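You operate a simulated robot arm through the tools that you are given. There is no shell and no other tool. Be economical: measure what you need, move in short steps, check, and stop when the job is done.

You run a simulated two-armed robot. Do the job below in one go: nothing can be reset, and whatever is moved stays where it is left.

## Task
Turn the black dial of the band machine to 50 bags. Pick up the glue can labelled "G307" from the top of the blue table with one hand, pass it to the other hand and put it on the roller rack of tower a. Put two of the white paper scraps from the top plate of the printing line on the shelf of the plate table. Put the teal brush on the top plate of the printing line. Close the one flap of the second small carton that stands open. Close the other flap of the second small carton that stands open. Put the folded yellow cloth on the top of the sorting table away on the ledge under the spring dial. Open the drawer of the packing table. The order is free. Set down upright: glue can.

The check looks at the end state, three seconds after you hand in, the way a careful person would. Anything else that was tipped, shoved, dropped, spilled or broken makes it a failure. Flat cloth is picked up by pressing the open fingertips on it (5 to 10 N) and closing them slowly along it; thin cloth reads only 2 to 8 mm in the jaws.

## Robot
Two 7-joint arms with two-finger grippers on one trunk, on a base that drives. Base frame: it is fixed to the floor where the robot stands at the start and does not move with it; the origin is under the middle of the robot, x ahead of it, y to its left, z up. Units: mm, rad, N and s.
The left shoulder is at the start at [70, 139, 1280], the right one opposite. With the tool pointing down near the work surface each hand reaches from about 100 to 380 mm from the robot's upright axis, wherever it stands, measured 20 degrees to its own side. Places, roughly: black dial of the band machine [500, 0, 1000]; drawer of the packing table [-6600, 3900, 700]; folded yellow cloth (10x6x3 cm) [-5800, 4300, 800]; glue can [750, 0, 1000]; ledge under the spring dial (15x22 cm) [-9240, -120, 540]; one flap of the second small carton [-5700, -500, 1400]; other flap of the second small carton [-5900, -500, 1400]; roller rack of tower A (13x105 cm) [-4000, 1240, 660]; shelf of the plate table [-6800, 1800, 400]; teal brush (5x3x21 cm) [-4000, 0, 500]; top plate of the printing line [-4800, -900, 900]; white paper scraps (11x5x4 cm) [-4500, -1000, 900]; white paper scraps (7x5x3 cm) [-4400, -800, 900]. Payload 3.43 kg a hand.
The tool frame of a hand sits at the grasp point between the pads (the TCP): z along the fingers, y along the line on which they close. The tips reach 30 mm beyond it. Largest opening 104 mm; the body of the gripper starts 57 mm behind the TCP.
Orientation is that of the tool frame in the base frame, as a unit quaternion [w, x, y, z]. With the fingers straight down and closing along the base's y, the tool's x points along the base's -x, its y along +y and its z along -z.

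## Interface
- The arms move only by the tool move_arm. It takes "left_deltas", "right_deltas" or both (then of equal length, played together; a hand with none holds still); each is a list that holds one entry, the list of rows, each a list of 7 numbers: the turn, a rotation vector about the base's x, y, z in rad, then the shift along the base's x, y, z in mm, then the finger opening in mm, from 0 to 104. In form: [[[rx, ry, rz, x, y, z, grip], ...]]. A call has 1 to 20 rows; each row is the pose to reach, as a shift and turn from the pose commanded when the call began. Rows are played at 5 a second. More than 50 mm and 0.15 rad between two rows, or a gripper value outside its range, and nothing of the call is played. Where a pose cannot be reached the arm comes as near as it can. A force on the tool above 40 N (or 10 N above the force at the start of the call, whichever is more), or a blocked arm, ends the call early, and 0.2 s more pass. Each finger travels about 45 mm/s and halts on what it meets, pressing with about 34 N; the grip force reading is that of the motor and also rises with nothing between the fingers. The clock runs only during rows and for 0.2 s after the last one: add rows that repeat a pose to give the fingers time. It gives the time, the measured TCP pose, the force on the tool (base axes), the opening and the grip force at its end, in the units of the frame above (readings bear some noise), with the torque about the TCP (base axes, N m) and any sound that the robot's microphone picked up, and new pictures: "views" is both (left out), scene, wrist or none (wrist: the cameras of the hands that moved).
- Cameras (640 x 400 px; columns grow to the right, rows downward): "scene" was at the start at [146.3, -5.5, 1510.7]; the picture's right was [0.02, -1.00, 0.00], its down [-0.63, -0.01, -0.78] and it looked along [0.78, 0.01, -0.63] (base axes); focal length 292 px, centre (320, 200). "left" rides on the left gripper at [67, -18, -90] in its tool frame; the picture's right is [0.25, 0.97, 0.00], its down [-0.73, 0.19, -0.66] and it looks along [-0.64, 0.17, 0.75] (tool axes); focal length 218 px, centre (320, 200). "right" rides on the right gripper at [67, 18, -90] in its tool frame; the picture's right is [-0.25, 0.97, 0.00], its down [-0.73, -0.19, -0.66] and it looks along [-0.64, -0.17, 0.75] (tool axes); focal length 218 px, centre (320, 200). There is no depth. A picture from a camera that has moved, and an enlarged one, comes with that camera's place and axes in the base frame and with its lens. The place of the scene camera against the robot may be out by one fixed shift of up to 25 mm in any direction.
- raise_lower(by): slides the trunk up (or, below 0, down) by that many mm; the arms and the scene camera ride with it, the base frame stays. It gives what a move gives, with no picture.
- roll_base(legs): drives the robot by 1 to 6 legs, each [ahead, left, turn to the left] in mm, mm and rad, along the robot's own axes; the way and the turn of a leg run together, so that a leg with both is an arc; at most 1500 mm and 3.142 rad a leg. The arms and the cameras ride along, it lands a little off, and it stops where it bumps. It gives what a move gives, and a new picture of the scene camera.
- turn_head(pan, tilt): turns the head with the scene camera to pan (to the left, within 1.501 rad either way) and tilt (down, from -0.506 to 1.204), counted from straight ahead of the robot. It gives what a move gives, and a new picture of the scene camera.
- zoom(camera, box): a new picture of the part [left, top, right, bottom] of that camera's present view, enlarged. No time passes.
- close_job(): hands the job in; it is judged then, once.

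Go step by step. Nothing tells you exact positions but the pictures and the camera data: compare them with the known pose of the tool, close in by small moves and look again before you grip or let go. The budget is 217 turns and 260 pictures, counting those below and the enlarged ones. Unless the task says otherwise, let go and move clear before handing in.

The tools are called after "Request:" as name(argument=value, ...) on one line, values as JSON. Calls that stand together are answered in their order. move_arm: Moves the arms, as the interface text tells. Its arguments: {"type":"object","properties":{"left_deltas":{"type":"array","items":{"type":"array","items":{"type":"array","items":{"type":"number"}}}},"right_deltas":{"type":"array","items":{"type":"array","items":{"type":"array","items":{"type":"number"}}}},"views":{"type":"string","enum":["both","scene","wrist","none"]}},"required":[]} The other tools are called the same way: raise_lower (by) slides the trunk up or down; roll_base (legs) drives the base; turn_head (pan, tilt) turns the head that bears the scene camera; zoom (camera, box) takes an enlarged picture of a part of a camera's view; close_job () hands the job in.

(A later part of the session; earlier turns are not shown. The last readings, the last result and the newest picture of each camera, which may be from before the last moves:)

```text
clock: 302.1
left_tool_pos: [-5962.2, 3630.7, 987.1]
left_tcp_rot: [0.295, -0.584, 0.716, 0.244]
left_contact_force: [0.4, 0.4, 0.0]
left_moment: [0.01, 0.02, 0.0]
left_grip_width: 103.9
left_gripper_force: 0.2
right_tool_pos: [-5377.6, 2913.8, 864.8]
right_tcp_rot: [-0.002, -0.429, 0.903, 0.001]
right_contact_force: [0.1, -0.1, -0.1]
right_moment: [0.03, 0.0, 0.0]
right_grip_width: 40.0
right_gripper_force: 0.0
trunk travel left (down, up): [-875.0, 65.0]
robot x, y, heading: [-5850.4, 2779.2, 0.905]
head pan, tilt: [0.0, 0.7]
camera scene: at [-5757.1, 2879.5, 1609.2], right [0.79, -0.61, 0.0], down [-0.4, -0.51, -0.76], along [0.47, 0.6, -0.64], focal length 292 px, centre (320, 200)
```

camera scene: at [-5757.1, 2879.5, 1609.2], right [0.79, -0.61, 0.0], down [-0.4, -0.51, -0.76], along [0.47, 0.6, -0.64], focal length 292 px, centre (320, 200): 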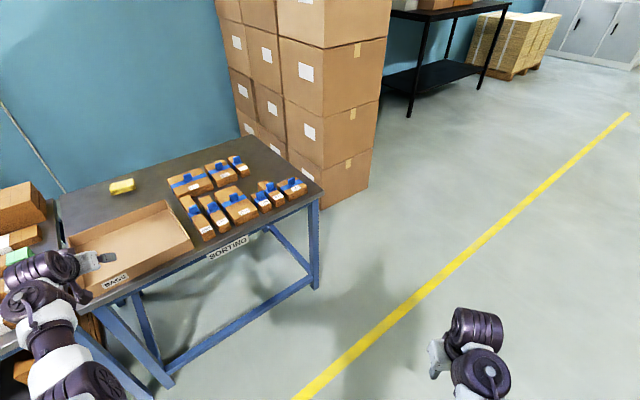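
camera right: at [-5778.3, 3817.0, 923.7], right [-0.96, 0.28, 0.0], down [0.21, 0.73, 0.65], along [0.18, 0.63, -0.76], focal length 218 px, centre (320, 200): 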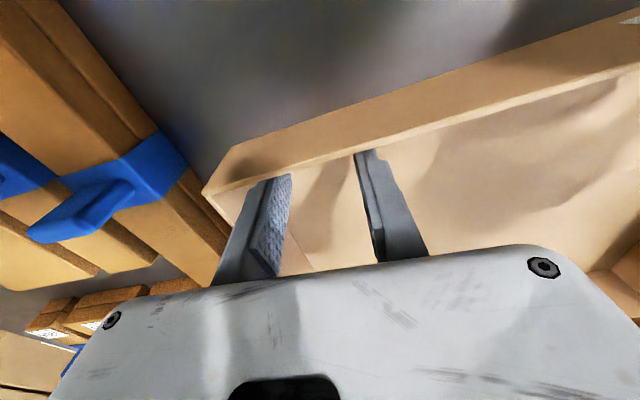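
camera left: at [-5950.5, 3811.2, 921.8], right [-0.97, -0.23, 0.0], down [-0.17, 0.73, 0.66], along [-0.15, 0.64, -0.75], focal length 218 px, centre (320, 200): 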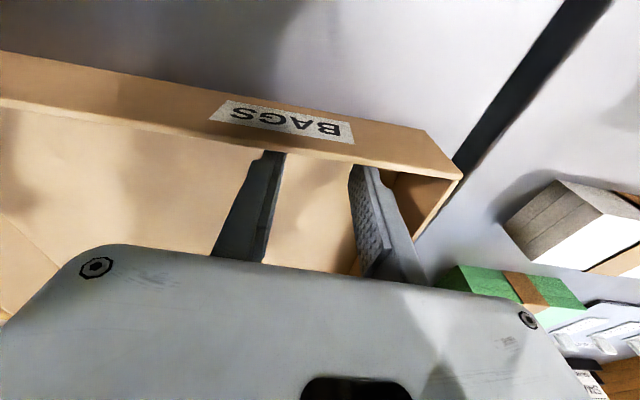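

Request:
roll_base(legs=[[539, 256, 0]])

Request:
raise_lower(by=-100)

Request:
zoom(camera="left", box=[0, 0, 640, 400])

Request:
turn_head(pan=0.75, tilt=0.85)

```text
clock: 305.5
left_tool_pos: [-5820.7, 4214.6, 986.5]
left_tcp_rot: [0.294, -0.582, 0.718, 0.244]
left_contact_force: [-1.0, 0.3, 0.2]
left_moment: [0.01, 0.0, -0.01]
left_grip_width: 103.9
left_gripper_force: 0.0
right_tool_pos: [-5241.0, 3494.6, 865.3]
right_tcp_rot: [-0.002, -0.427, 0.904, 0.0]
right_contact_force: [0.7, -0.4, -0.2]
right_moment: [-0.02, 0.0, -0.02]
right_grip_width: 40.3
right_gripper_force: 0.2
trunk travel left (down, up): [-875.0, 65.0]
robot x, y, heading: [-5711.0, 3361.9, 0.9]
head pan, tilt: [0.0, 0.7]
camera scene: at [-5620.5, 3462.6, 1609.3], right [0.79, -0.62, 0.0], down [-0.4, -0.51, -0.77], along [0.47, 0.6, -0.64], focal length 292 px, centre (320, 200)
```

scene: 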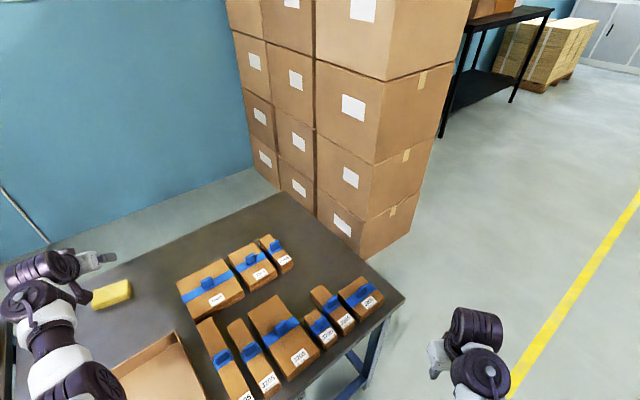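

```text
clock: 306.8
left_tool_pos: [-5820.2, 4214.6, 887.4]
left_tcp_rot: [0.295, -0.581, 0.718, 0.243]
left_contact_force: [0.0, 0.2, -0.5]
left_moment: [-0.04, 0.0, 0.0]
left_grip_width: 104.1
left_gripper_force: 0.1
right_tool_pos: [-5241.6, 3495.8, 766.8]
right_tcp_rot: [-0.001, -0.427, 0.904, 0.0]
right_contact_force: [-0.2, 0.2, 0.0]
right_moment: [0.02, 0.0, 0.02]
right_grip_width: 39.9
right_gripper_force: 0.1
trunk travel left (down, up): [-775.0, 165.0]
robot x, y, heading: [-5711.7, 3364.3, 0.906]
head pan, tilt: [0.0, 0.7]
```

```text
1.00 times, centred on (320, 200) of left (not enlarged: the box is as wide or as high as the picture)
camera zoom: at [-5825.4, 4103.5, 901.7], right [-0.98, 0.02, -0.17], down [-0.17, 0.09, 0.98], along [0.04, 1.0, -0.08], focal length 218 px, centre (320, 200)
```

zoom: 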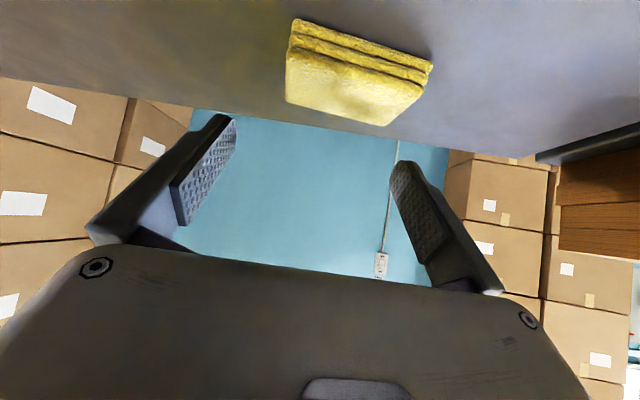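

```text
clock: 307.9
left_tool_pos: [-5819.7, 4214.9, 886.0]
left_tcp_rot: [0.294, -0.581, 0.718, 0.243]
left_contact_force: [-1.0, 0.6, -0.3]
left_moment: [0.0, -0.01, 0.0]
left_grip_width: 104.1
left_gripper_force: 0.0
right_tool_pos: [-5241.1, 3496.3, 765.9]
right_tcp_rot: [-0.003, -0.427, 0.904, 0.0]
right_contact_force: [-0.6, -0.3, 0.3]
right_moment: [0.0, 0.02, 0.0]
right_grip_width: 40.0
right_gripper_force: 0.0
trunk travel left (down, up): [-775.0, 165.0]
robot x, y, heading: [-5717.2, 3361.8, 0.907]
head pan, tilt: [0.75, 0.85]
camera scene: at [-5679.4, 3474.6, 1496.9], right [1.0, 0.08, 0.0], down [0.06, -0.75, -0.66], along [-0.05, 0.66, -0.75], focal length 292 px, centre (320, 200)
```

scene: 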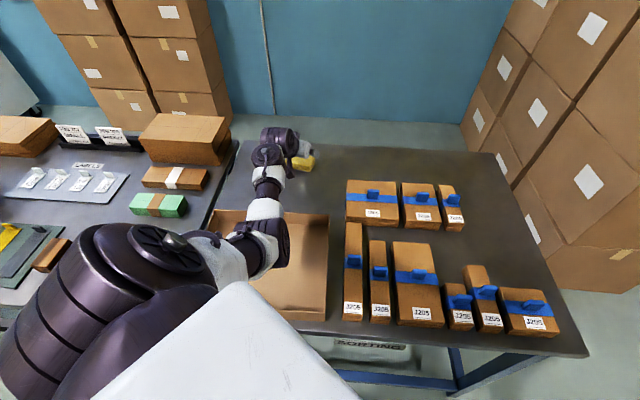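

The arm now clears the tray. Cloth near edge is at about (−5832, 4238), angle matches. I roll the last bit and re-check before lowering.

Request:
roll_base(legs=[[25, 31, 0]])

Request:
raise_lower(by=-30)

Request:
zoom(camera="left", box=[0, 0, 640, 400])

```text
clock: 308.8
left_tool_pos: [-5829.3, 4250.5, 888.6]
left_tcp_rot: [0.295, -0.581, 0.718, 0.245]
left_contact_force: [-0.2, 0.0, -1.0]
left_moment: [-0.01, 0.03, 0.01]
left_grip_width: 103.9
left_gripper_force: 0.0
right_tool_pos: [-5250.8, 3530.9, 765.6]
right_tcp_rot: [-0.002, -0.427, 0.904, 0.002]
right_contact_force: [0.0, -0.6, 0.5]
right_moment: [0.03, 0.01, -0.01]
right_grip_width: 40.3
right_gripper_force: 0.0
trunk travel left (down, up): [-775.0, 165.0]
robot x, y, heading: [-5722.6, 3401.2, 0.901]
head pan, tilt: [0.75, 0.85]
camera scene: at [-5688.0, 3508.5, 1497.3], right [1.0, 0.08, 0.0], down [0.06, -0.75, -0.66], along [-0.06, 0.66, -0.75], focal length 292 px, centre (320, 200)
```

scene: 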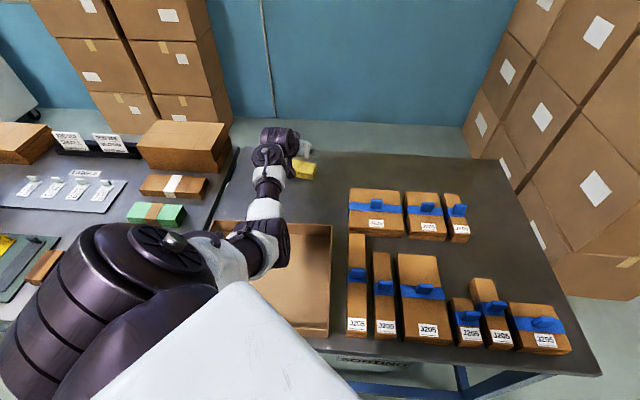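

```text
clock: 309.5
left_tool_pos: [-5829.6, 4253.7, 854.0]
left_tcp_rot: [0.295, -0.582, 0.718, 0.243]
left_contact_force: [0.3, 0.0, 0.6]
left_moment: [0.0, -0.01, 0.03]
left_grip_width: 104.0
left_gripper_force: 0.1
right_tool_pos: [-5251.5, 3533.2, 735.5]
right_tcp_rot: [-0.002, -0.427, 0.904, 0.0]
right_contact_force: [-0.3, -0.5, 0.1]
right_moment: [-0.01, -0.01, 0.01]
right_grip_width: 40.2
right_gripper_force: 0.1
trunk travel left (down, up): [-745.0, 195.0]
robot x, y, heading: [-5726.4, 3399.5, 0.902]
head pan, tilt: [0.75, 0.85]
```

```text
1.00 times, centred on (320, 200) of left (not enlarged: the box is as wide or as high as the picture)
camera zoom: at [-5834.9, 4141.8, 871.1], right [-0.98, 0.02, -0.17], down [-0.17, 0.09, 0.98], along [0.04, 1.0, -0.08], focal length 218 px, centre (320, 200)
```

zoom: 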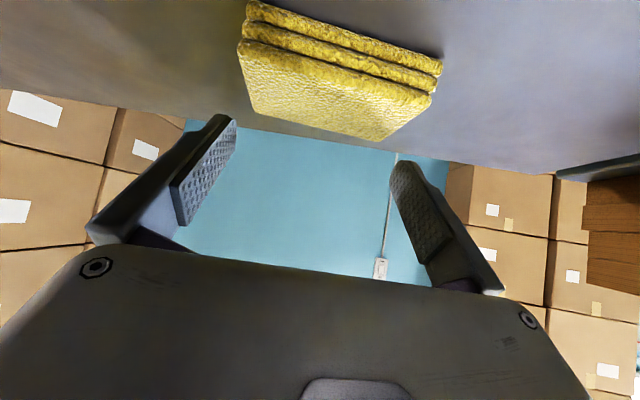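

Request:
move_arm(left_deltas=[[[0, 0, 0, 2.5, -0.5, 0, 104], [0, 0, 0, 2.5, -0.5, 0, 104]]], views="none")

Request:
raise_lower(by=-18)

Request:
zoom(camera="left", box=[0, 0, 640, 400])

```text
clock: 310.1
left_tool_pos: [-5827.9, 4252.5, 854.9]
left_tcp_rot: [0.294, -0.582, 0.718, 0.244]
left_contact_force: [0.4, 0.2, 0.1]
left_moment: [-0.02, -0.03, 0.0]
left_grip_width: 104.4
left_gripper_force: 0.1
right_tool_pos: [-5251.1, 3533.1, 735.2]
right_tcp_rot: [-0.003, -0.426, 0.905, 0.0]
right_contact_force: [0.1, 0.8, -0.2]
right_moment: [0.02, 0.0, -0.05]
right_grip_width: 39.9
right_gripper_force: 0.1
trunk travel left (down, up): [-745.0, 195.0]
robot x, y, heading: [-5720.0, 3400.7, 0.907]
head pan, tilt: [0.75, 0.85]
```

```text
clock: 310.8
left_tool_pos: [-5826.6, 4252.1, 842.8]
left_tcp_rot: [0.297, -0.58, 0.717, 0.247]
left_contact_force: [0.3, 2.4, 13.5]
left_moment: [0.5, 0.67, -0.06]
left_grip_width: 102.9
left_gripper_force: 0.1
right_tool_pos: [-5251.1, 3531.1, 717.2]
right_tcp_rot: [-0.002, -0.427, 0.904, 0.002]
right_contact_force: [-0.1, 0.6, 0.0]
right_moment: [-0.02, -0.02, -0.02]
right_grip_width: 40.2
right_gripper_force: 0.2
trunk travel left (down, up): [-727.0, 213.0]
robot x, y, heading: [-5725.7, 3403.0, 0.902]
head pan, tilt: [0.75, 0.85]
```

```text
1.00 times, centred on (320, 200) of left (not enlarged: the box is as wide or as high as the picture)
camera zoom: at [-5832.7, 4141.1, 856.7], right [-0.98, 0.02, -0.17], down [-0.17, 0.08, 0.98], along [0.04, 1.0, -0.07], focal length 218 px, centre (320, 200)
```

zoom: 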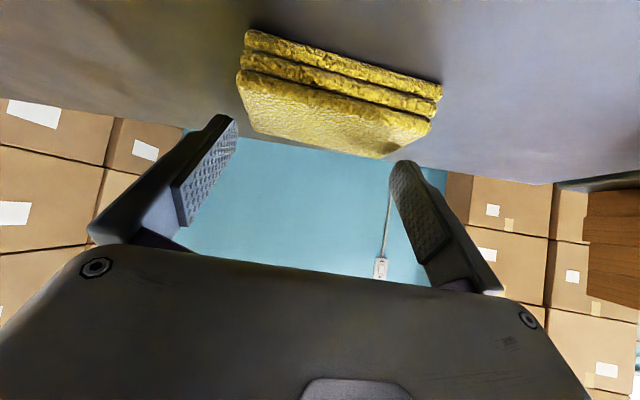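

A fingertip rests on the cloth's end: its length (~98 mm) is too close to the full opening. Instead I'll press the closed tips near its right end and drag that end toward me so the cloth turns and can be gripped across its short side.

Request:
move_arm(left_deltas=[[[0, 0, 0, 0, 0, 15, 90], [0, 0, 0, 0, 0, 28, 60], [0, 0, 0, 10, -3, 28, 30], [0, 0, 0, 20, -6, 28, 8], [0, 0, 0, 28, -9, 28, 4], [0, 0, 0, 28, -9, 20, 4], [0, 0, 0, 28, -9, 14, 4], [0, 0, 0, 28, -9, 10, 4]]], views="wrist")

```text
clock: 312.6
left_tool_pos: [-5798.2, 4244.4, 847.2]
left_tcp_rot: [0.294, -0.582, 0.718, 0.243]
left_contact_force: [0.7, 0.1, 0.2]
left_moment: [0.04, -0.01, 0.01]
left_grip_width: 3.9
left_gripper_force: 0.0
right_tool_pos: [-5251.1, 3531.7, 717.7]
right_tcp_rot: [-0.002, -0.427, 0.904, -0.001]
right_contact_force: [-0.2, -0.1, 0.1]
right_moment: [0.02, 0.01, 0.01]
right_grip_width: 40.0
right_gripper_force: 0.1
trunk travel left (down, up): [-727.0, 213.0]
robot x, y, heading: [-5724.0, 3402.0, 0.907]
head pan, tilt: [0.75, 0.85]
camera left: at [-5804.0, 4133.1, 862.5], right [-0.98, 0.02, -0.17], down [-0.17, 0.09, 0.98], along [0.04, 1.0, -0.08], focal length 218 px, centre (320, 200)
```

left: 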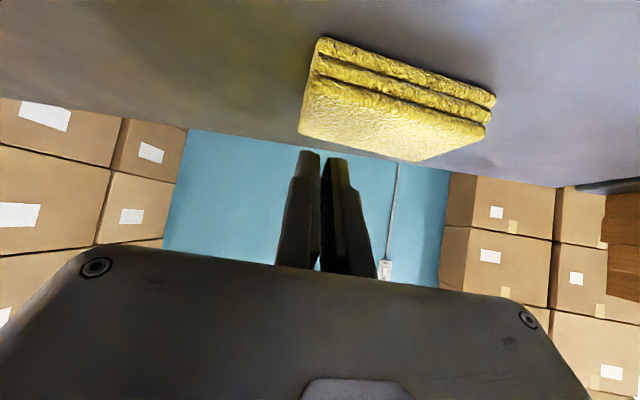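

Request:
move_arm(left_deltas=[[[0, 0, 0, 0, 0, -3, 4], [0, 0, 0, 0, 0, -6, 4], [0, 0, 0, 0, 0, -8, 4]]], views="none")

```text
clock: 313.4
left_tool_pos: [-5799.7, 4244.3, 838.2]
left_tcp_rot: [0.295, -0.582, 0.718, 0.244]
left_contact_force: [1.1, -0.5, 0.7]
left_moment: [-0.01, -0.02, -0.02]
left_grip_width: 3.8
left_gripper_force: 0.0
right_tool_pos: [-5251.9, 3532.9, 716.2]
right_tcp_rot: [-0.002, -0.426, 0.905, -0.001]
right_contact_force: [0.6, 0.0, -0.6]
right_moment: [0.02, 0.0, 0.01]
right_grip_width: 39.7
right_gripper_force: 0.2
trunk travel left (down, up): [-727.0, 213.0]
robot x, y, heading: [-5723.9, 3403.6, 0.904]
head pan, tilt: [0.75, 0.85]
```

Request:
move_arm(left_deltas=[[[0, 0, 0, 0, 0, -3, 4], [0, 0, 0, 0, 0, -6, 4], [0, 0, 0, 0, 0, -9, 4], [0, 0, 0, 0, 0, -12, 4]]], views="wrist")

```text
clock: 314.4
left_tool_pos: [-5799.3, 4243.3, 830.9]
left_tcp_rot: [0.296, -0.58, 0.718, 0.245]
left_contact_force: [1.0, 0.8, 6.8]
left_moment: [0.1, -0.02, -0.01]
left_grip_width: 5.9
left_gripper_force: 11.6
right_tool_pos: [-5251.1, 3532.7, 718.3]
right_tcp_rot: [-0.002, -0.426, 0.905, 0.001]
right_contact_force: [0.1, 0.6, -0.1]
right_moment: [-0.02, 0.01, 0.0]
right_grip_width: 40.0
right_gripper_force: 0.0
trunk travel left (down, up): [-727.0, 213.0]
robot x, y, heading: [-5726.5, 3399.2, 0.905]
head pan, tilt: [0.75, 0.85]
camera left: at [-5804.2, 4131.3, 845.1], right [-0.98, 0.02, -0.17], down [-0.17, 0.08, 0.98], along [0.04, 1.0, -0.08], focal length 218 px, centre (320, 200)
```

left: 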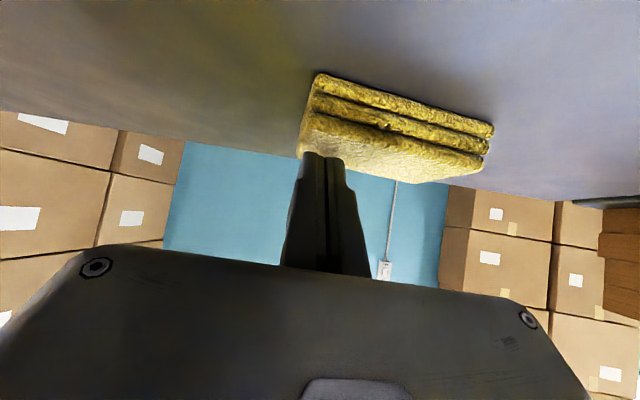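

Tips press the cloth's right end with ≈ 7 N. I drag it slowly toward me.

Request:
move_arm(left_deltas=[[[0, 0, 0, 0, -5, -1, 4], [0, 0, 0, 0, -11, -1, 4], [0, 0, 0, 0, -17, -1, 4], [0, 0, 0, 0, -23, -1, 4], [0, 0, 0, 0, -29, -1, 4], [0, 0, 0, 0, -35, -1, 4], [0, 0, 0, 0, -41, -1, 4], [0, 0, 0, 0, -47, -1, 4], [0, 0, 0, 0, -53, -1, 4]]], views="wrist")

```text
clock: 316.4
left_tool_pos: [-5798.0, 4189.9, 829.6]
left_tcp_rot: [0.297, -0.581, 0.717, 0.246]
left_contact_force: [-2.7, 8.1, 23.4]
left_moment: [0.34, 0.03, 0.04]
left_grip_width: 6.0
left_gripper_force: 33.8
right_tool_pos: [-5250.0, 3531.2, 718.1]
right_tcp_rot: [-0.002, -0.426, 0.905, 0.002]
right_contact_force: [-0.7, 0.5, 0.0]
right_moment: [-0.01, -0.04, 0.0]
right_grip_width: 39.8
right_gripper_force: 0.0
trunk travel left (down, up): [-727.0, 213.0]
robot x, y, heading: [-5724.4, 3399.4, 0.905]
head pan, tilt: [0.75, 0.85]
camera left: at [-5803.1, 4078.3, 844.2], right [-0.98, 0.02, -0.17], down [-0.17, 0.08, 0.98], along [0.04, 1.0, -0.08], focal length 218 px, centre (320, 200)
```

left: 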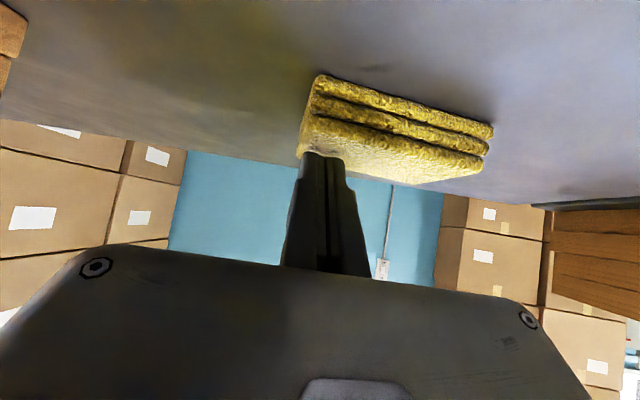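

The cloth follows rigidly and the jaws read 6 mm with full grip force — it seems pinched. I try lifting it.

Request:
move_arm(left_deltas=[[[0, 0, 0, 0, 0, 5, 0], [0, 0, 0, 0, 0, 12, 0], [0, 0, 0, 0, 0, 22, 0], [0, 0, 0, 0, 0, 35, 0], [0, 0, 0, 0, 0, 50, 0]]], views="wrist")

```text
clock: 317.6
left_tool_pos: [-5798.6, 4190.2, 878.0]
left_tcp_rot: [0.295, -0.582, 0.718, 0.244]
left_contact_force: [0.1, 0.5, -0.7]
left_moment: [0.0, 0.05, 0.03]
left_grip_width: 0.0
left_gripper_force: 34.0
right_tool_pos: [-5251.9, 3531.5, 717.4]
right_tcp_rot: [-0.002, -0.427, 0.904, -0.001]
right_contact_force: [0.8, -0.2, 0.3]
right_moment: [0.03, 0.03, -0.02]
right_grip_width: 39.9
right_gripper_force: 0.0
trunk travel left (down, up): [-727.0, 213.0]
robot x, y, heading: [-5724.7, 3403.4, 0.906]
head pan, tilt: [0.75, 0.85]
camera left: at [-5804.3, 4078.4, 893.4], right [-0.98, 0.02, -0.17], down [-0.17, 0.09, 0.98], along [0.04, 1.0, -0.08], focal length 218 px, centre (320, 200)
```

left: 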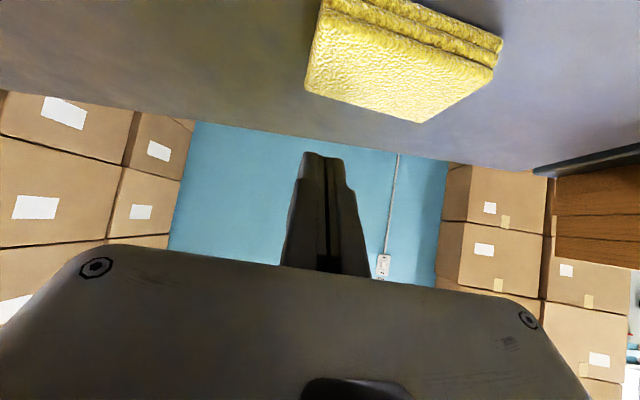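

It slid with me but wasn't held. I follow the cloth method: open tips pressed on the middle of the cloth, then close slowly.

Request:
move_arm(left_deltas=[[[0, 0, 0, -15, 1, 0, 30], [0, 0, 0, -31, 3, 0, 60], [0, 0, 0, -31, 3, -15, 60], [0, 0, 0, -31, 3, -30, 60], [0, 0, 0, -31, 3, -40, 60], [0, 0, 0, -31, 3, -45, 60], [0, 0, 0, -31, 3, -48, 60]]], views="wrist")

```text
clock: 319.2
left_tool_pos: [-5830.4, 4195.2, 837.7]
left_tcp_rot: [0.299, -0.58, 0.717, 0.247]
left_contact_force: [0.4, 4.8, 23.3]
left_moment: [0.39, -0.6, 0.03]
left_grip_width: 58.3
left_gripper_force: 0.1
right_tool_pos: [-5250.5, 3531.5, 717.6]
right_tcp_rot: [-0.002, -0.427, 0.904, 0.002]
right_contact_force: [0.0, -0.4, -0.5]
right_moment: [0.01, 0.0, -0.01]
right_grip_width: 40.1
right_gripper_force: 0.0
trunk travel left (down, up): [-727.0, 213.0]
robot x, y, heading: [-5726.3, 3402.7, 0.906]
head pan, tilt: [0.75, 0.85]
camera left: at [-5835.0, 4082.1, 851.0], right [-0.98, 0.02, -0.17], down [-0.17, 0.07, 0.98], along [0.04, 1.0, -0.07], focal length 218 px, centre (320, 200)
```

left: 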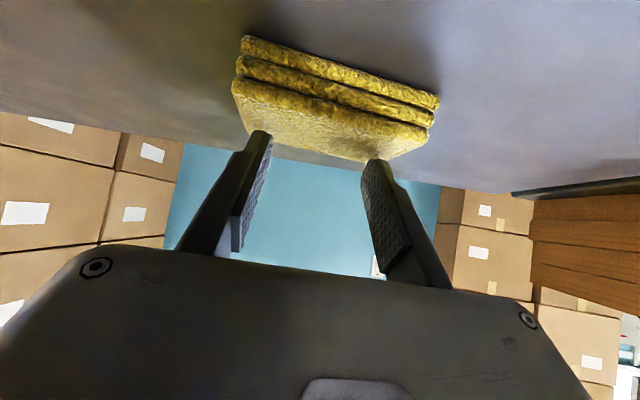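

Request:
move_arm(left_deltas=[[[0, 0, 0, 0, 0, 6, 60], [0, 0, 0, 0, 0, 6, 54], [0, 0, 0, 0, 0, 6, 48], [0, 0, 0, 0, 0, 6, 42], [0, 0, 0, 0, 0, 6, 36], [0, 0, 0, 0, 0, 6, 30], [0, 0, 0, 0, 0, 6, 24], [0, 0, 0, 0, 0, 6, 18], [0, 0, 0, 0, 0, 6, 12], [0, 0, 0, 0, 0, 6, 6], [0, 0, 0, 0, 0, 6, 0], [0, 0, 0, 0, 0, 6, 0]]], views="wrist")

```text
clock: 321.8
left_tool_pos: [-5830.5, 4193.6, 835.5]
left_tcp_rot: [0.294, -0.582, 0.718, 0.243]
left_contact_force: [0.5, 0.5, 0.6]
left_moment: [-0.01, 0.01, 0.02]
left_grip_width: 0.3
left_gripper_force: 34.1
right_tool_pos: [-5250.0, 3532.7, 717.7]
right_tcp_rot: [-0.002, -0.426, 0.905, 0.0]
right_contact_force: [0.2, -0.2, 0.8]
right_moment: [0.03, 0.02, 0.01]
right_grip_width: 40.0
right_gripper_force: 0.1
trunk travel left (down, up): [-727.0, 213.0]
robot x, y, heading: [-5720.8, 3402.4, 0.904]
head pan, tilt: [0.75, 0.85]
camera left: at [-5835.6, 4082.2, 850.4], right [-0.98, 0.02, -0.17], down [-0.17, 0.09, 0.98], along [0.04, 1.0, -0.08], focal length 218 px, centre (320, 200)
```

left: 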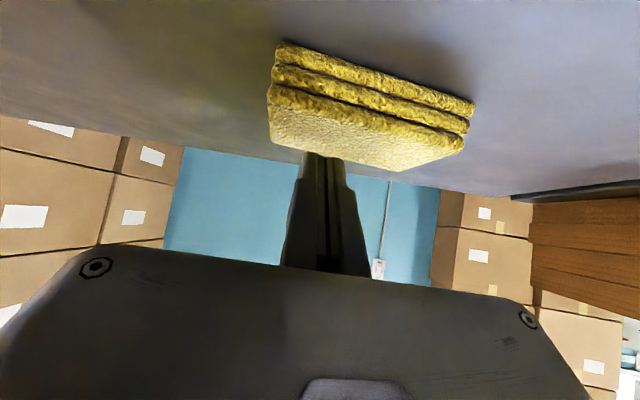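

The cloth behaves as a firm pad. I'll turn it instead: hook the closed tips behind its right end and pull that end around toward me. First lift and move behind the end.

Request:
move_arm(left_deltas=[[[0, 0, 0, 0, 0, 15, 0], [0, 0, 0, 0, 0, 40, 0], [0, 0, 0, 12, 20, 50, 0], [0, 0, 0, 24, 40, 50, 0], [0, 0, 0, 36, 56, 50, 0], [0, 0, 0, 36, 60, 50, 0]]], views="none")

Request:
raise_lower(by=-20)

Request:
move_arm(left_deltas=[[[0, 0, 0, 0, 0, -15, 0], [0, 0, 0, 0, 0, -30, 0], [0, 0, 0, 0, 0, -40, 0], [0, 0, 0, 0, 0, -47, 0]]], views="wrist")

```text
clock: 323.2
left_tool_pos: [-5795.0, 4254.3, 885.7]
left_tcp_rot: [0.293, -0.583, 0.718, 0.244]
left_contact_force: [0.0, 0.0, -0.2]
left_moment: [0.01, 0.01, -0.04]
left_grip_width: 0.2
left_gripper_force: 33.7
right_tool_pos: [-5250.2, 3533.2, 717.3]
right_tcp_rot: [-0.002, -0.426, 0.905, 0.0]
right_contact_force: [0.6, -0.3, -0.3]
right_moment: [-0.01, -0.01, -0.02]
right_grip_width: 40.1
right_gripper_force: 0.0
trunk travel left (down, up): [-727.0, 213.0]
robot x, y, heading: [-5724.9, 3401.6, 0.903]
head pan, tilt: [0.75, 0.85]
```

```text
clock: 323.9
left_tool_pos: [-5795.1, 4254.4, 866.2]
left_tcp_rot: [0.295, -0.582, 0.718, 0.244]
left_contact_force: [0.2, -0.6, 0.5]
left_moment: [0.02, 0.0, 0.0]
left_grip_width: 0.0
left_gripper_force: 33.8
right_tool_pos: [-5251.0, 3531.8, 698.0]
right_tcp_rot: [-0.001, -0.426, 0.905, 0.0]
right_contact_force: [-0.2, 0.5, -0.2]
right_moment: [0.01, -0.04, 0.0]
right_grip_width: 40.2
right_gripper_force: 0.0
trunk travel left (down, up): [-707.0, 233.0]
robot x, y, heading: [-5723.7, 3401.7, 0.905]
head pan, tilt: [0.75, 0.85]
```

```text
clock: 324.9
left_tool_pos: [-5794.8, 4255.2, 818.7]
left_tcp_rot: [0.295, -0.581, 0.718, 0.244]
left_contact_force: [0.4, -0.5, 0.0]
left_moment: [0.01, -0.01, 0.01]
left_grip_width: 0.0
left_gripper_force: 34.3
right_tool_pos: [-5251.0, 3533.4, 698.2]
right_tcp_rot: [-0.002, -0.427, 0.904, 0.001]
right_contact_force: [0.1, -0.3, 0.4]
right_moment: [0.01, -0.01, -0.02]
right_grip_width: 40.1
right_gripper_force: 0.0
trunk travel left (down, up): [-707.0, 233.0]
robot x, y, heading: [-5724.6, 3399.4, 0.9]
head pan, tilt: [0.75, 0.85]
camera left: at [-5800.6, 4142.4, 834.1], right [-0.98, 0.02, -0.17], down [-0.17, 0.09, 0.98], along [0.04, 1.0, -0.08], focal length 218 px, centre (320, 200)
```

left: 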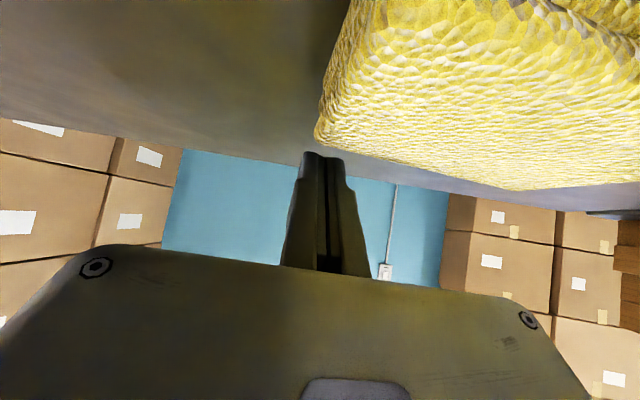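

Request:
move_arm(left_deltas=[[[0, 0, 0, -15, 0, -2, 0], [0, 0, 0, -14, -10, -2, 0], [0, 0, 0, -10, -20, -2, 0], [0, 0, 0, -5, -30, -2, 0], [0, 0, 0, -1, -39, -2, 0], [0, 0, 0, 2, -48, -2, 0], [0, 0, 0, 4, -57, -2, 0], [0, 0, 0, 4, -66, -2, 0], [0, 0, 0, 3, -76, -2, 0], [0, 0, 0, 1, -86, -2, 0], [0, 0, 0, -3, -96, -2, 0], [0, 0, 0, -6, -106, -2, 0]]], views="wrist")

```text
clock: 327.5
left_tool_pos: [-5799.5, 4145.4, 817.0]
left_tcp_rot: [0.295, -0.581, 0.718, 0.244]
left_contact_force: [0.6, 0.9, 4.9]
left_moment: [0.01, 0.05, 0.03]
left_grip_width: 6.0
left_gripper_force: 34.3
right_tool_pos: [-5250.4, 3531.8, 697.6]
right_tcp_rot: [-0.002, -0.426, 0.905, 0.001]
right_contact_force: [0.5, 0.2, 0.3]
right_moment: [0.02, 0.02, 0.01]
right_grip_width: 39.9
right_gripper_force: 0.1
trunk travel left (down, up): [-707.0, 233.0]
robot x, y, heading: [-5725.1, 3401.6, 0.905]
head pan, tilt: [0.75, 0.85]
camera left: at [-5804.9, 4034.3, 833.2], right [-0.98, 0.02, -0.17], down [-0.17, 0.09, 0.98], along [0.04, 1.0, -0.08], focal length 218 px, centre (320, 200)
```

left: 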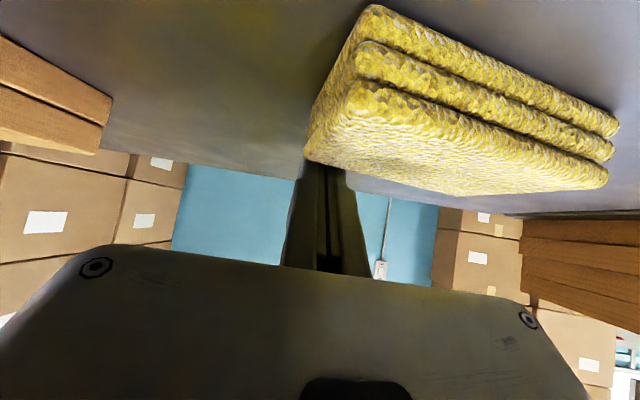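

The cloth again just translated (now centre ≈ (−5844, 4124)). Since it sticks to pressed tips, I'll press open tips on its middle and rotate the hand about the vertical. Lift, raise the trunk a bit and position.

Request:
move_arm(left_deltas=[[[0, 0, 0, 4, 4, 6, 0], [0, 0, 0, 8, 8, 25, 0], [0, 0, 0, 0, 0, 48, 10], [0, 0, 0, -16, -12, 48, 30], [0, 0, 0, -32, -24, 48, 50], [0, 0, 0, -47, -34, 48, 50]]], views="none")

Request:
raise_lower(by=40)

Request:
zoom(camera="left", box=[0, 0, 640, 400])

```text
clock: 328.9
left_tool_pos: [-5849.7, 4110.7, 865.0]
left_tcp_rot: [0.295, -0.582, 0.717, 0.244]
left_contact_force: [0.6, 0.1, 0.5]
left_moment: [-0.01, -0.01, 0.0]
left_grip_width: 50.1
left_gripper_force: 0.0
right_tool_pos: [-5251.5, 3531.1, 697.6]
right_tcp_rot: [-0.001, -0.427, 0.904, 0.0]
right_contact_force: [1.0, 0.3, 0.4]
right_moment: [0.0, 0.04, 0.04]
right_grip_width: 39.8
right_gripper_force: 0.1
trunk travel left (down, up): [-707.0, 233.0]
robot x, y, heading: [-5725.9, 3402.8, 0.903]
head pan, tilt: [0.75, 0.85]
```

```text
clock: 329.7
left_tool_pos: [-5847.7, 4113.7, 902.8]
left_tcp_rot: [0.294, -0.582, 0.718, 0.244]
left_contact_force: [0.0, -0.5, 1.1]
left_moment: [-0.03, 0.01, 0.01]
left_grip_width: 50.0
left_gripper_force: 0.1
right_tool_pos: [-5250.7, 3534.0, 737.7]
right_tcp_rot: [-0.003, -0.426, 0.905, 0.0]
right_contact_force: [0.6, -0.5, -0.1]
right_moment: [0.01, -0.02, 0.01]
right_grip_width: 40.0
right_gripper_force: 0.1
trunk travel left (down, up): [-747.0, 193.0]
robot x, y, heading: [-5720.6, 3404.2, 0.904]
head pan, tilt: [0.75, 0.85]
```

```text
1.00 times, centred on (320, 200) of left (not enlarged: the box is as wide or as high as the picture)
camera zoom: at [-5852.0, 4002.0, 918.0], right [-0.98, 0.02, -0.17], down [-0.17, 0.09, 0.98], along [0.04, 1.0, -0.08], focal length 218 px, centre (320, 200)
```

zoom: 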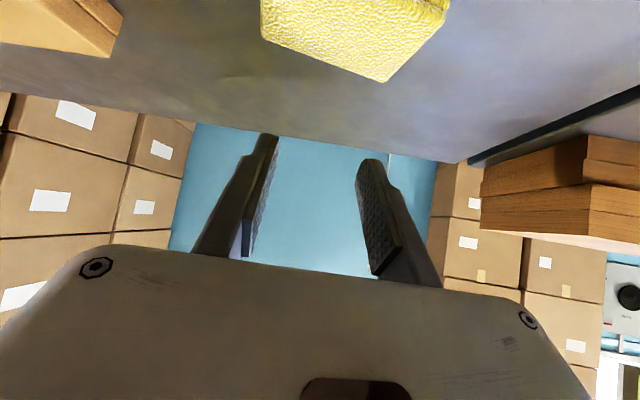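

Request:
move_arm(left_deltas=[[[0, 0, 0, 1.7, -9.5, -20, 50], [0, 0, 0, 1.7, -9.5, -40, 50], [0, 0, 0, 1.7, -9.5, -52, 50], [0, 0, 0, 1.7, -9.5, -58, 50], [0, 0, 0, 1.7, -9.5, -63, 50]]], views="none")

```text
clock: 330.9
left_tool_pos: [-5845.7, 4103.8, 841.4]
left_tcp_rot: [0.295, -0.581, 0.718, 0.244]
left_contact_force: [-0.1, 0.3, 1.1]
left_moment: [-0.01, 0.02, 0.03]
left_grip_width: 49.9
left_gripper_force: 0.1
right_tool_pos: [-5250.4, 3533.5, 737.2]
right_tcp_rot: [-0.001, -0.426, 0.905, 0.001]
right_contact_force: [0.7, -0.6, 0.0]
right_moment: [0.01, -0.03, -0.01]
right_grip_width: 39.5
right_gripper_force: 0.0
trunk travel left (down, up): [-747.0, 193.0]
robot x, y, heading: [-5724.1, 3401.0, 0.908]
head pan, tilt: [0.75, 0.85]
```

Just touching. I press a few mm more and rotate the hand clockwise by 0.8 rad with the cloth under it.

Request:
move_arm(left_deltas=[[[0, 0, 0, 0, 0, -4, 50], [0, 0, 0, 0, 0, -6, 50], [0, 0, -0.1, -1.5, 0.3, -6, 50], [0, 0, -0.2, -2.9, 0.8, -6, 50], [0, 0, -0.3, -4.2, 1.5, -6, 50], [0, 0, -0.4, -5.5, 2.2, -6, 50], [0, 0, -0.5, -6.7, 3.1, -6, 50], [0, 0, -0.6, -7.8, 4.1, -6, 50], [0, 0, -0.7, -8.9, 5.3, -6, 50], [0, 0, -0.8, -9.7, 6.5, -6, 50]]], views="wrist")

```text
clock: 333.1
left_tool_pos: [-5855.6, 4108.5, 836.0]
left_tcp_rot: [0.366, -0.255, 0.888, 0.111]
left_contact_force: [4.3, 2.0, 19.3]
left_moment: [-0.14, -0.59, 0.13]
left_grip_width: 48.8
left_gripper_force: 0.1
right_tool_pos: [-5250.1, 3531.7, 737.0]
right_tcp_rot: [-0.001, -0.426, 0.905, 0.001]
right_contact_force: [-0.1, 0.1, -0.9]
right_moment: [-0.01, 0.01, -0.01]
right_grip_width: 40.1
right_gripper_force: 0.0
trunk travel left (down, up): [-747.0, 193.0]
robot x, y, heading: [-5723.5, 3403.4, 0.903]
head pan, tilt: [0.75, 0.85]
camera left: at [-5939.5, 4035.7, 851.4], right [-0.67, 0.72, -0.17], down [-0.05, 0.18, 0.98], along [0.74, 0.67, -0.08], focal length 218 px, centre (320, 200)
```

left: 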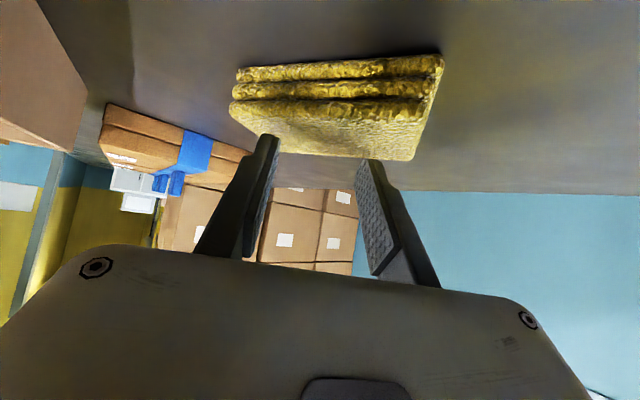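

Pressing twisted it only partly (cloth now ≈ −29°). With the hand steeper (70°) I can instead push its left end around safely above the tray rim; I reorient and position for that.

Request:
move_arm(left_deltas=[[[0, 0, 0, 0, 0, 20, 30], [0, 0, 0, 0, 0, 45, 10], [-0.064, 0.06, 0.09, -12, -5, 50, 0], [-0.128, 0.12, 0.18, -24, -10, 50, 0], [-0.192, 0.18, 0.271, -36, -15, 50, 0], [-0.256, 0.24, 0.362, -48, -20, 50, 0], [-0.32, 0.301, 0.452, -58, -25, 50, 0], [-0.32, 0.301, 0.452, -58, -25, 50, 0]]], views="wrist")

```text
clock: 334.9
left_tool_pos: [-5913.7, 4084.6, 884.0]
left_tcp_rot: [0.152, -0.483, 0.859, 0.083]
left_contact_force: [-1.1, -0.1, -0.3]
left_moment: [0.04, 0.03, 0.0]
left_grip_width: 0.0
left_gripper_force: 33.6
right_tool_pos: [-5251.1, 3533.4, 737.9]
right_tcp_rot: [-0.002, -0.426, 0.905, 0.0]
right_contact_force: [-0.4, 0.2, 0.6]
right_moment: [0.04, 0.01, -0.03]
right_grip_width: 40.1
right_gripper_force: 0.1
trunk travel left (down, up): [-747.0, 193.0]
robot x, y, heading: [-5723.4, 3396.7, 0.899]
head pan, tilt: [0.75, 0.85]
camera left: at [-5947.2, 3995.8, 944.7], right [-0.95, 0.3, -0.09], down [0.08, 0.49, 0.87], along [0.3, 0.82, -0.49], focal length 218 px, centre (320, 200)
```

left: 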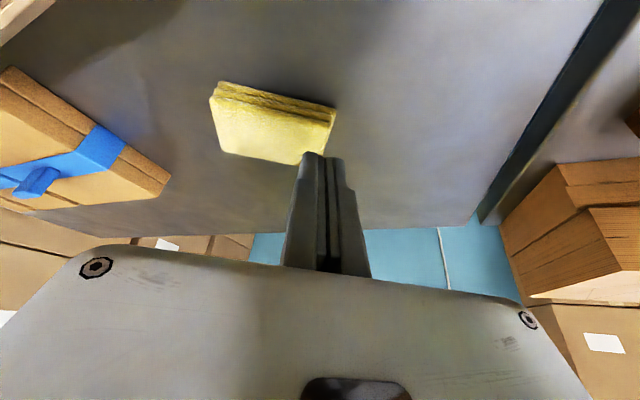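

Request:
move_arm(left_deltas=[[[0, 0, 0, -3, -4, -30, 0], [0, 0, 0, -3, -4, -55, 0], [0, 0, 0, -3, -4, -66, 0], [0, 0, 0, 1, 6, -66, 0], [0, 0, 0, 2, 14, -66, 0], [0, 0, 0, 2, 21, -66, 0], [0, 0, 0, 3, 28, -66, 0], [0, 0, 0, 5, 36, -66, 0], [0, 0, 0, 8, 44, -66, 0], [0, 0, 0, 13, 52, -66, 0], [0, 0, 0, 18, 60, -66, 0], [0, 0, 0, 25, 68, -66, 0], [0, 0, 0, 32, 74, -66, 0]]], views="wrist")

```text
clock: 337.7
left_tool_pos: [-5882.3, 4161.5, 818.8]
left_tcp_rot: [0.152, -0.482, 0.859, 0.083]
left_contact_force: [-0.6, 0.6, 0.1]
left_moment: [0.01, 0.0, -0.03]
left_grip_width: 0.0
left_gripper_force: 33.8
right_tool_pos: [-5251.0, 3532.2, 737.0]
right_tcp_rot: [-0.002, -0.427, 0.904, 0.0]
right_contact_force: [0.3, 0.2, 0.7]
right_moment: [-0.04, -0.04, -0.03]
right_grip_width: 39.9
right_gripper_force: 0.1
trunk travel left (down, up): [-747.0, 193.0]
robot x, y, heading: [-5722.8, 3399.3, 0.902]
head pan, tilt: [0.75, 0.85]
camera left: at [-5915.1, 4072.2, 879.2], right [-0.95, 0.3, -0.09], down [0.08, 0.49, 0.87], along [0.3, 0.82, -0.49], focal length 218 px, centre (320, 200)
```

left: 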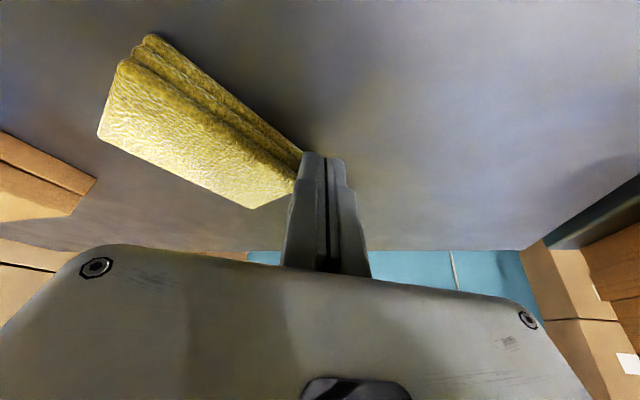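

The cloth turned nicely (long axis now ≈ 115°). I lift, rotate the hand to match, open and hover over it.

Request:
move_arm(left_deltas=[[[0, 0, 0, -6, -3, 0, 0], [0, 0, 0, -6, -3, 30, 0], [0, 0, 0, -6, -3, 60, 20], [0, 0, 0.137, 5, -6, 62, 50], [0, 0, 0.273, 17, -9, 62, 80], [0, 0, 0.41, 29, -12, 62, 95], [0, 0, 0.546, 41, -15, 62, 95], [0, 0, 0.683, 50, -17, 62, 95], [0, 0, 0.82, 58, -19, 62, 95], [0, 0, 0.955, 65, -20, 62, 95]]], views="wrist")

```text
clock: 339.9
left_tool_pos: [-5815.6, 4140.8, 881.5]
left_tcp_rot: [-0.096, 0.823, -0.541, -0.145]
left_contact_force: [0.2, 0.6, 0.5]
left_moment: [0.04, 0.01, -0.03]
left_grip_width: 94.7
left_gripper_force: 0.0
right_tool_pos: [-5250.0, 3533.3, 736.6]
right_tcp_rot: [-0.003, -0.426, 0.905, 0.0]
right_contact_force: [-0.5, -0.6, 0.1]
right_moment: [0.01, 0.0, -0.02]
right_grip_width: 40.0
right_gripper_force: 0.0
trunk travel left (down, up): [-747.0, 193.0]
robot x, y, heading: [-5723.3, 3407.8, 0.904]
head pan, tilt: [0.75, 0.85]
camera left: at [-5762.2, 4061.4, 942.4], right [-0.79, -0.6, -0.09], down [-0.36, 0.35, 0.87], along [-0.49, 0.72, -0.49], focal length 218 px, centre (320, 200)
```

left: 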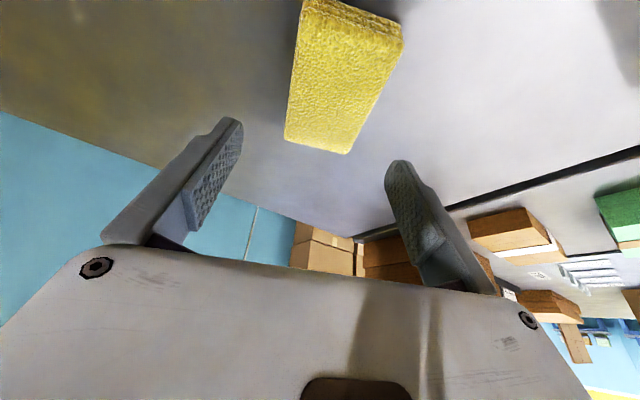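

Aligned and centred. I descend and close.

Request:
move_arm(left_deltas=[[[0, 0, 0, 0, -3, -20, 95], [0, 0, 0, 0, -3, -40, 95], [0, 0, 0, 0, -3, -54, 95], [0, 0, 0, 0, -3, -61, 95], [0, 0, 0, 0, -3, -61, 84], [0, 0, 0, 0, -3, -61, 74], [0, 0, 0, 0, -3, -61, 64], [0, 0, 0, 0, -3, -61, 54], [0, 0, 0, 0, -3, -61, 44], [0, 0, 0, 0, -3, -61, 40], [0, 0, 0, 0, -3, -61, 40]]], views="wrist")

```text
clock: 342.3
left_tool_pos: [-5817.1, 4136.4, 818.6]
left_tcp_rot: [-0.096, 0.823, -0.541, -0.144]
left_contact_force: [0.7, -0.7, 0.6]
left_moment: [-0.01, 0.02, 0.03]
left_grip_width: 58.7
left_gripper_force: 34.0
right_tool_pos: [-5250.4, 3532.5, 736.9]
right_tcp_rot: [-0.002, -0.427, 0.904, 0.0]
right_contact_force: [-0.1, 0.1, 0.2]
right_moment: [0.01, -0.02, 0.01]
right_grip_width: 40.1
right_gripper_force: 0.0
trunk travel left (down, up): [-747.0, 193.0]
robot x, y, heading: [-5725.2, 3405.6, 0.905]
head pan, tilt: [0.75, 0.85]
camera left: at [-5762.1, 4057.6, 879.5], right [-0.79, -0.6, -0.09], down [-0.36, 0.35, 0.87], along [-0.49, 0.72, -0.49], focal length 218 px, centre (320, 200)
```

left: 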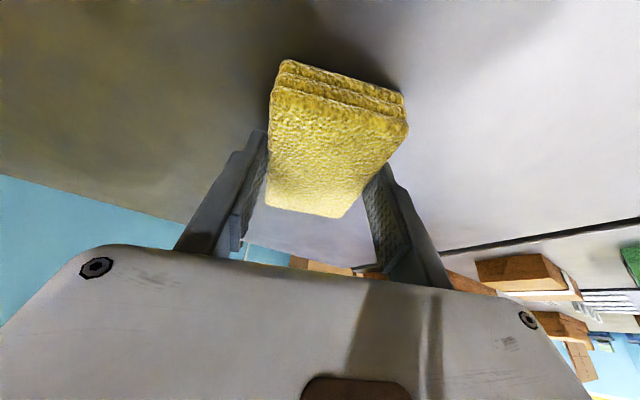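

Gripped at 59 mm. I lift it with the trunk.

Request:
raise_lower(by=150)

Request:
zoom(camera="left", box=[0, 0, 640, 400])

```text
clock: 344.0
left_tool_pos: [-5815.9, 4135.9, 967.7]
left_tcp_rot: [-0.097, 0.823, -0.542, -0.144]
left_contact_force: [-0.1, 0.3, -1.0]
left_moment: [0.0, 0.01, 0.01]
left_grip_width: 59.0
left_gripper_force: 34.6
right_tool_pos: [-5251.1, 3532.8, 886.6]
right_tcp_rot: [-0.001, -0.427, 0.904, 0.0]
right_contact_force: [0.1, -0.2, -0.7]
right_moment: [0.01, 0.0, -0.01]
right_grip_width: 40.1
right_gripper_force: 0.0
trunk travel left (down, up): [-897.0, 43.0]
robot x, y, heading: [-5725.1, 3400.9, 0.908]
head pan, tilt: [0.75, 0.85]
```

```text
1.00 times, centred on (320, 200) of left (not enlarged: the box is as wide or as high as the picture)
camera zoom: at [-5762.0, 4057.6, 1029.3], right [-0.79, -0.6, -0.09], down [-0.36, 0.35, 0.87], along [-0.49, 0.72, -0.49], focal length 218 px, centre (320, 200)
```

zoom: 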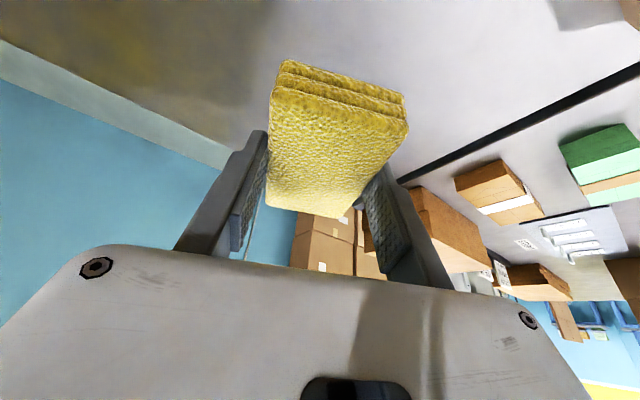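

Cloth in hand. I back away from the table and bring the left hand to a carrying pose.

Request:
roll_base(legs=[[-430, -338, 0]])

Request:
move_arm(left_deltas=[[[-0.045, 0.005, -0.136, 31, -28, 0, 36], [-0.091, 0.011, -0.271, 62, -56, 0, 36], [-0.136, 0.016, -0.407, 94, -84, 0, 36], [-0.182, 0.021, -0.542, 125, -112, 0, 36], [-0.227, 0.027, -0.678, 157, -140, 0, 36], [-0.273, 0.032, -0.814, 188, -169, 0, 36], [-0.318, 0.038, -0.949, 220, -197, 0, 36], [-0.364, 0.043, -1.085, 251, -225, 0, 36]]], views="wrist")

Request:
turn_head(pan=1.3, tilt=0.6)

```text
clock: 347.1
left_tool_pos: [-5810.4, 3600.0, 967.7]
left_tcp_rot: [-0.097, 0.82, -0.546, -0.143]
left_contact_force: [-0.9, -0.5, -0.6]
left_moment: [0.01, 0.01, 0.01]
left_grip_width: 59.1
left_gripper_force: 34.5
right_tool_pos: [-5253.8, 2990.8, 887.2]
right_tcp_rot: [-0.003, -0.42, 0.907, 0.0]
right_contact_force: [0.3, -0.2, -0.6]
right_moment: [-0.03, 0.0, -0.04]
right_grip_width: 40.1
right_gripper_force: 0.0
trunk travel left (down, up): [-897.0, 43.0]
robot x, y, heading: [-5726.5, 2864.6, 0.891]
head pan, tilt: [0.75, 0.85]
camera scene: at [-5691.2, 2976.4, 1618.8], right [1.0, 0.07, 0.0], down [0.05, -0.75, -0.66], along [-0.05, 0.66, -0.75], focal length 292 px, centre (320, 200)
```

scene: 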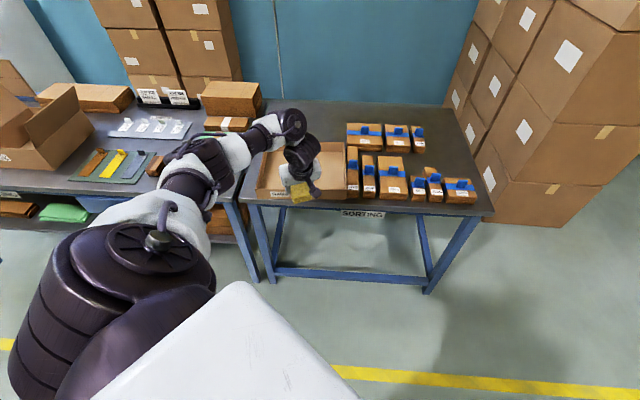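

```text
clock: 348.9
left_tool_pos: [-5561.8, 3374.0, 970.8]
left_tcp_rot: [0.003, -0.421, 0.907, -0.006]
left_contact_force: [-0.4, -0.8, -1.0]
left_moment: [-0.03, 0.02, -0.02]
left_grip_width: 58.8
left_gripper_force: 34.3
right_tool_pos: [-5251.4, 2989.6, 886.1]
right_tcp_rot: [-0.002, -0.421, 0.907, 0.001]
right_contact_force: [-0.1, 0.7, -0.3]
right_moment: [0.02, 0.0, 0.02]
right_grip_width: 40.1
right_gripper_force: 0.1
trunk travel left (down, up): [-897.0, 43.0]
robot x, y, heading: [-5726.6, 2864.5, 0.893]
head pan, tilt: [0.75, 0.85]
camera left: at [-5591.5, 3313.1, 1060.7], right [-0.9, 0.43, -0.01], down [0.32, 0.69, 0.65], along [0.29, 0.59, -0.76], focal length 218 px, centre (320, 200)
```

left: 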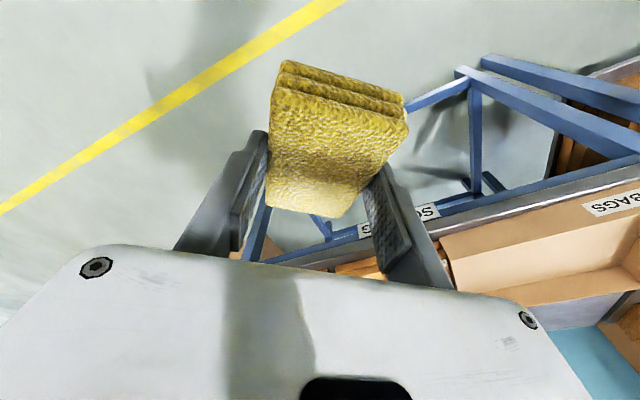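

```text
clock: 349.9
left_tool_pos: [-5564.3, 3375.7, 971.3]
left_tcp_rot: [0.003, -0.424, 0.906, -0.008]
left_contact_force: [0.2, -0.2, -0.7]
left_moment: [-0.02, -0.02, -0.02]
left_grip_width: 58.8
left_gripper_force: 34.1
right_tool_pos: [-5253.1, 2990.3, 887.2]
right_tcp_rot: [-0.002, -0.422, 0.907, 0.0]
right_contact_force: [1.0, -0.1, 0.3]
right_moment: [0.0, 0.0, 0.02]
right_grip_width: 39.9
right_gripper_force: 0.1
trunk travel left (down, up): [-897.0, 43.0]
robot x, y, heading: [-5728.5, 2867.4, 0.887]
head pan, tilt: [1.3, 0.6]
camera scene: at [-5737.0, 2969.0, 1639.8], right [0.81, 0.58, 0.0], down [0.33, -0.46, -0.82], along [-0.48, 0.67, -0.57], focal length 292 px, centre (320, 200)
```

scene: 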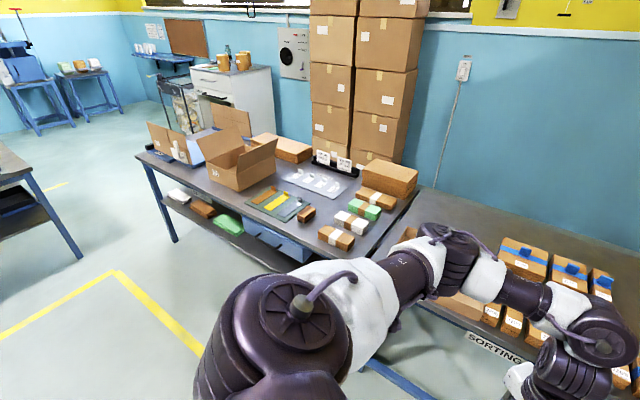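

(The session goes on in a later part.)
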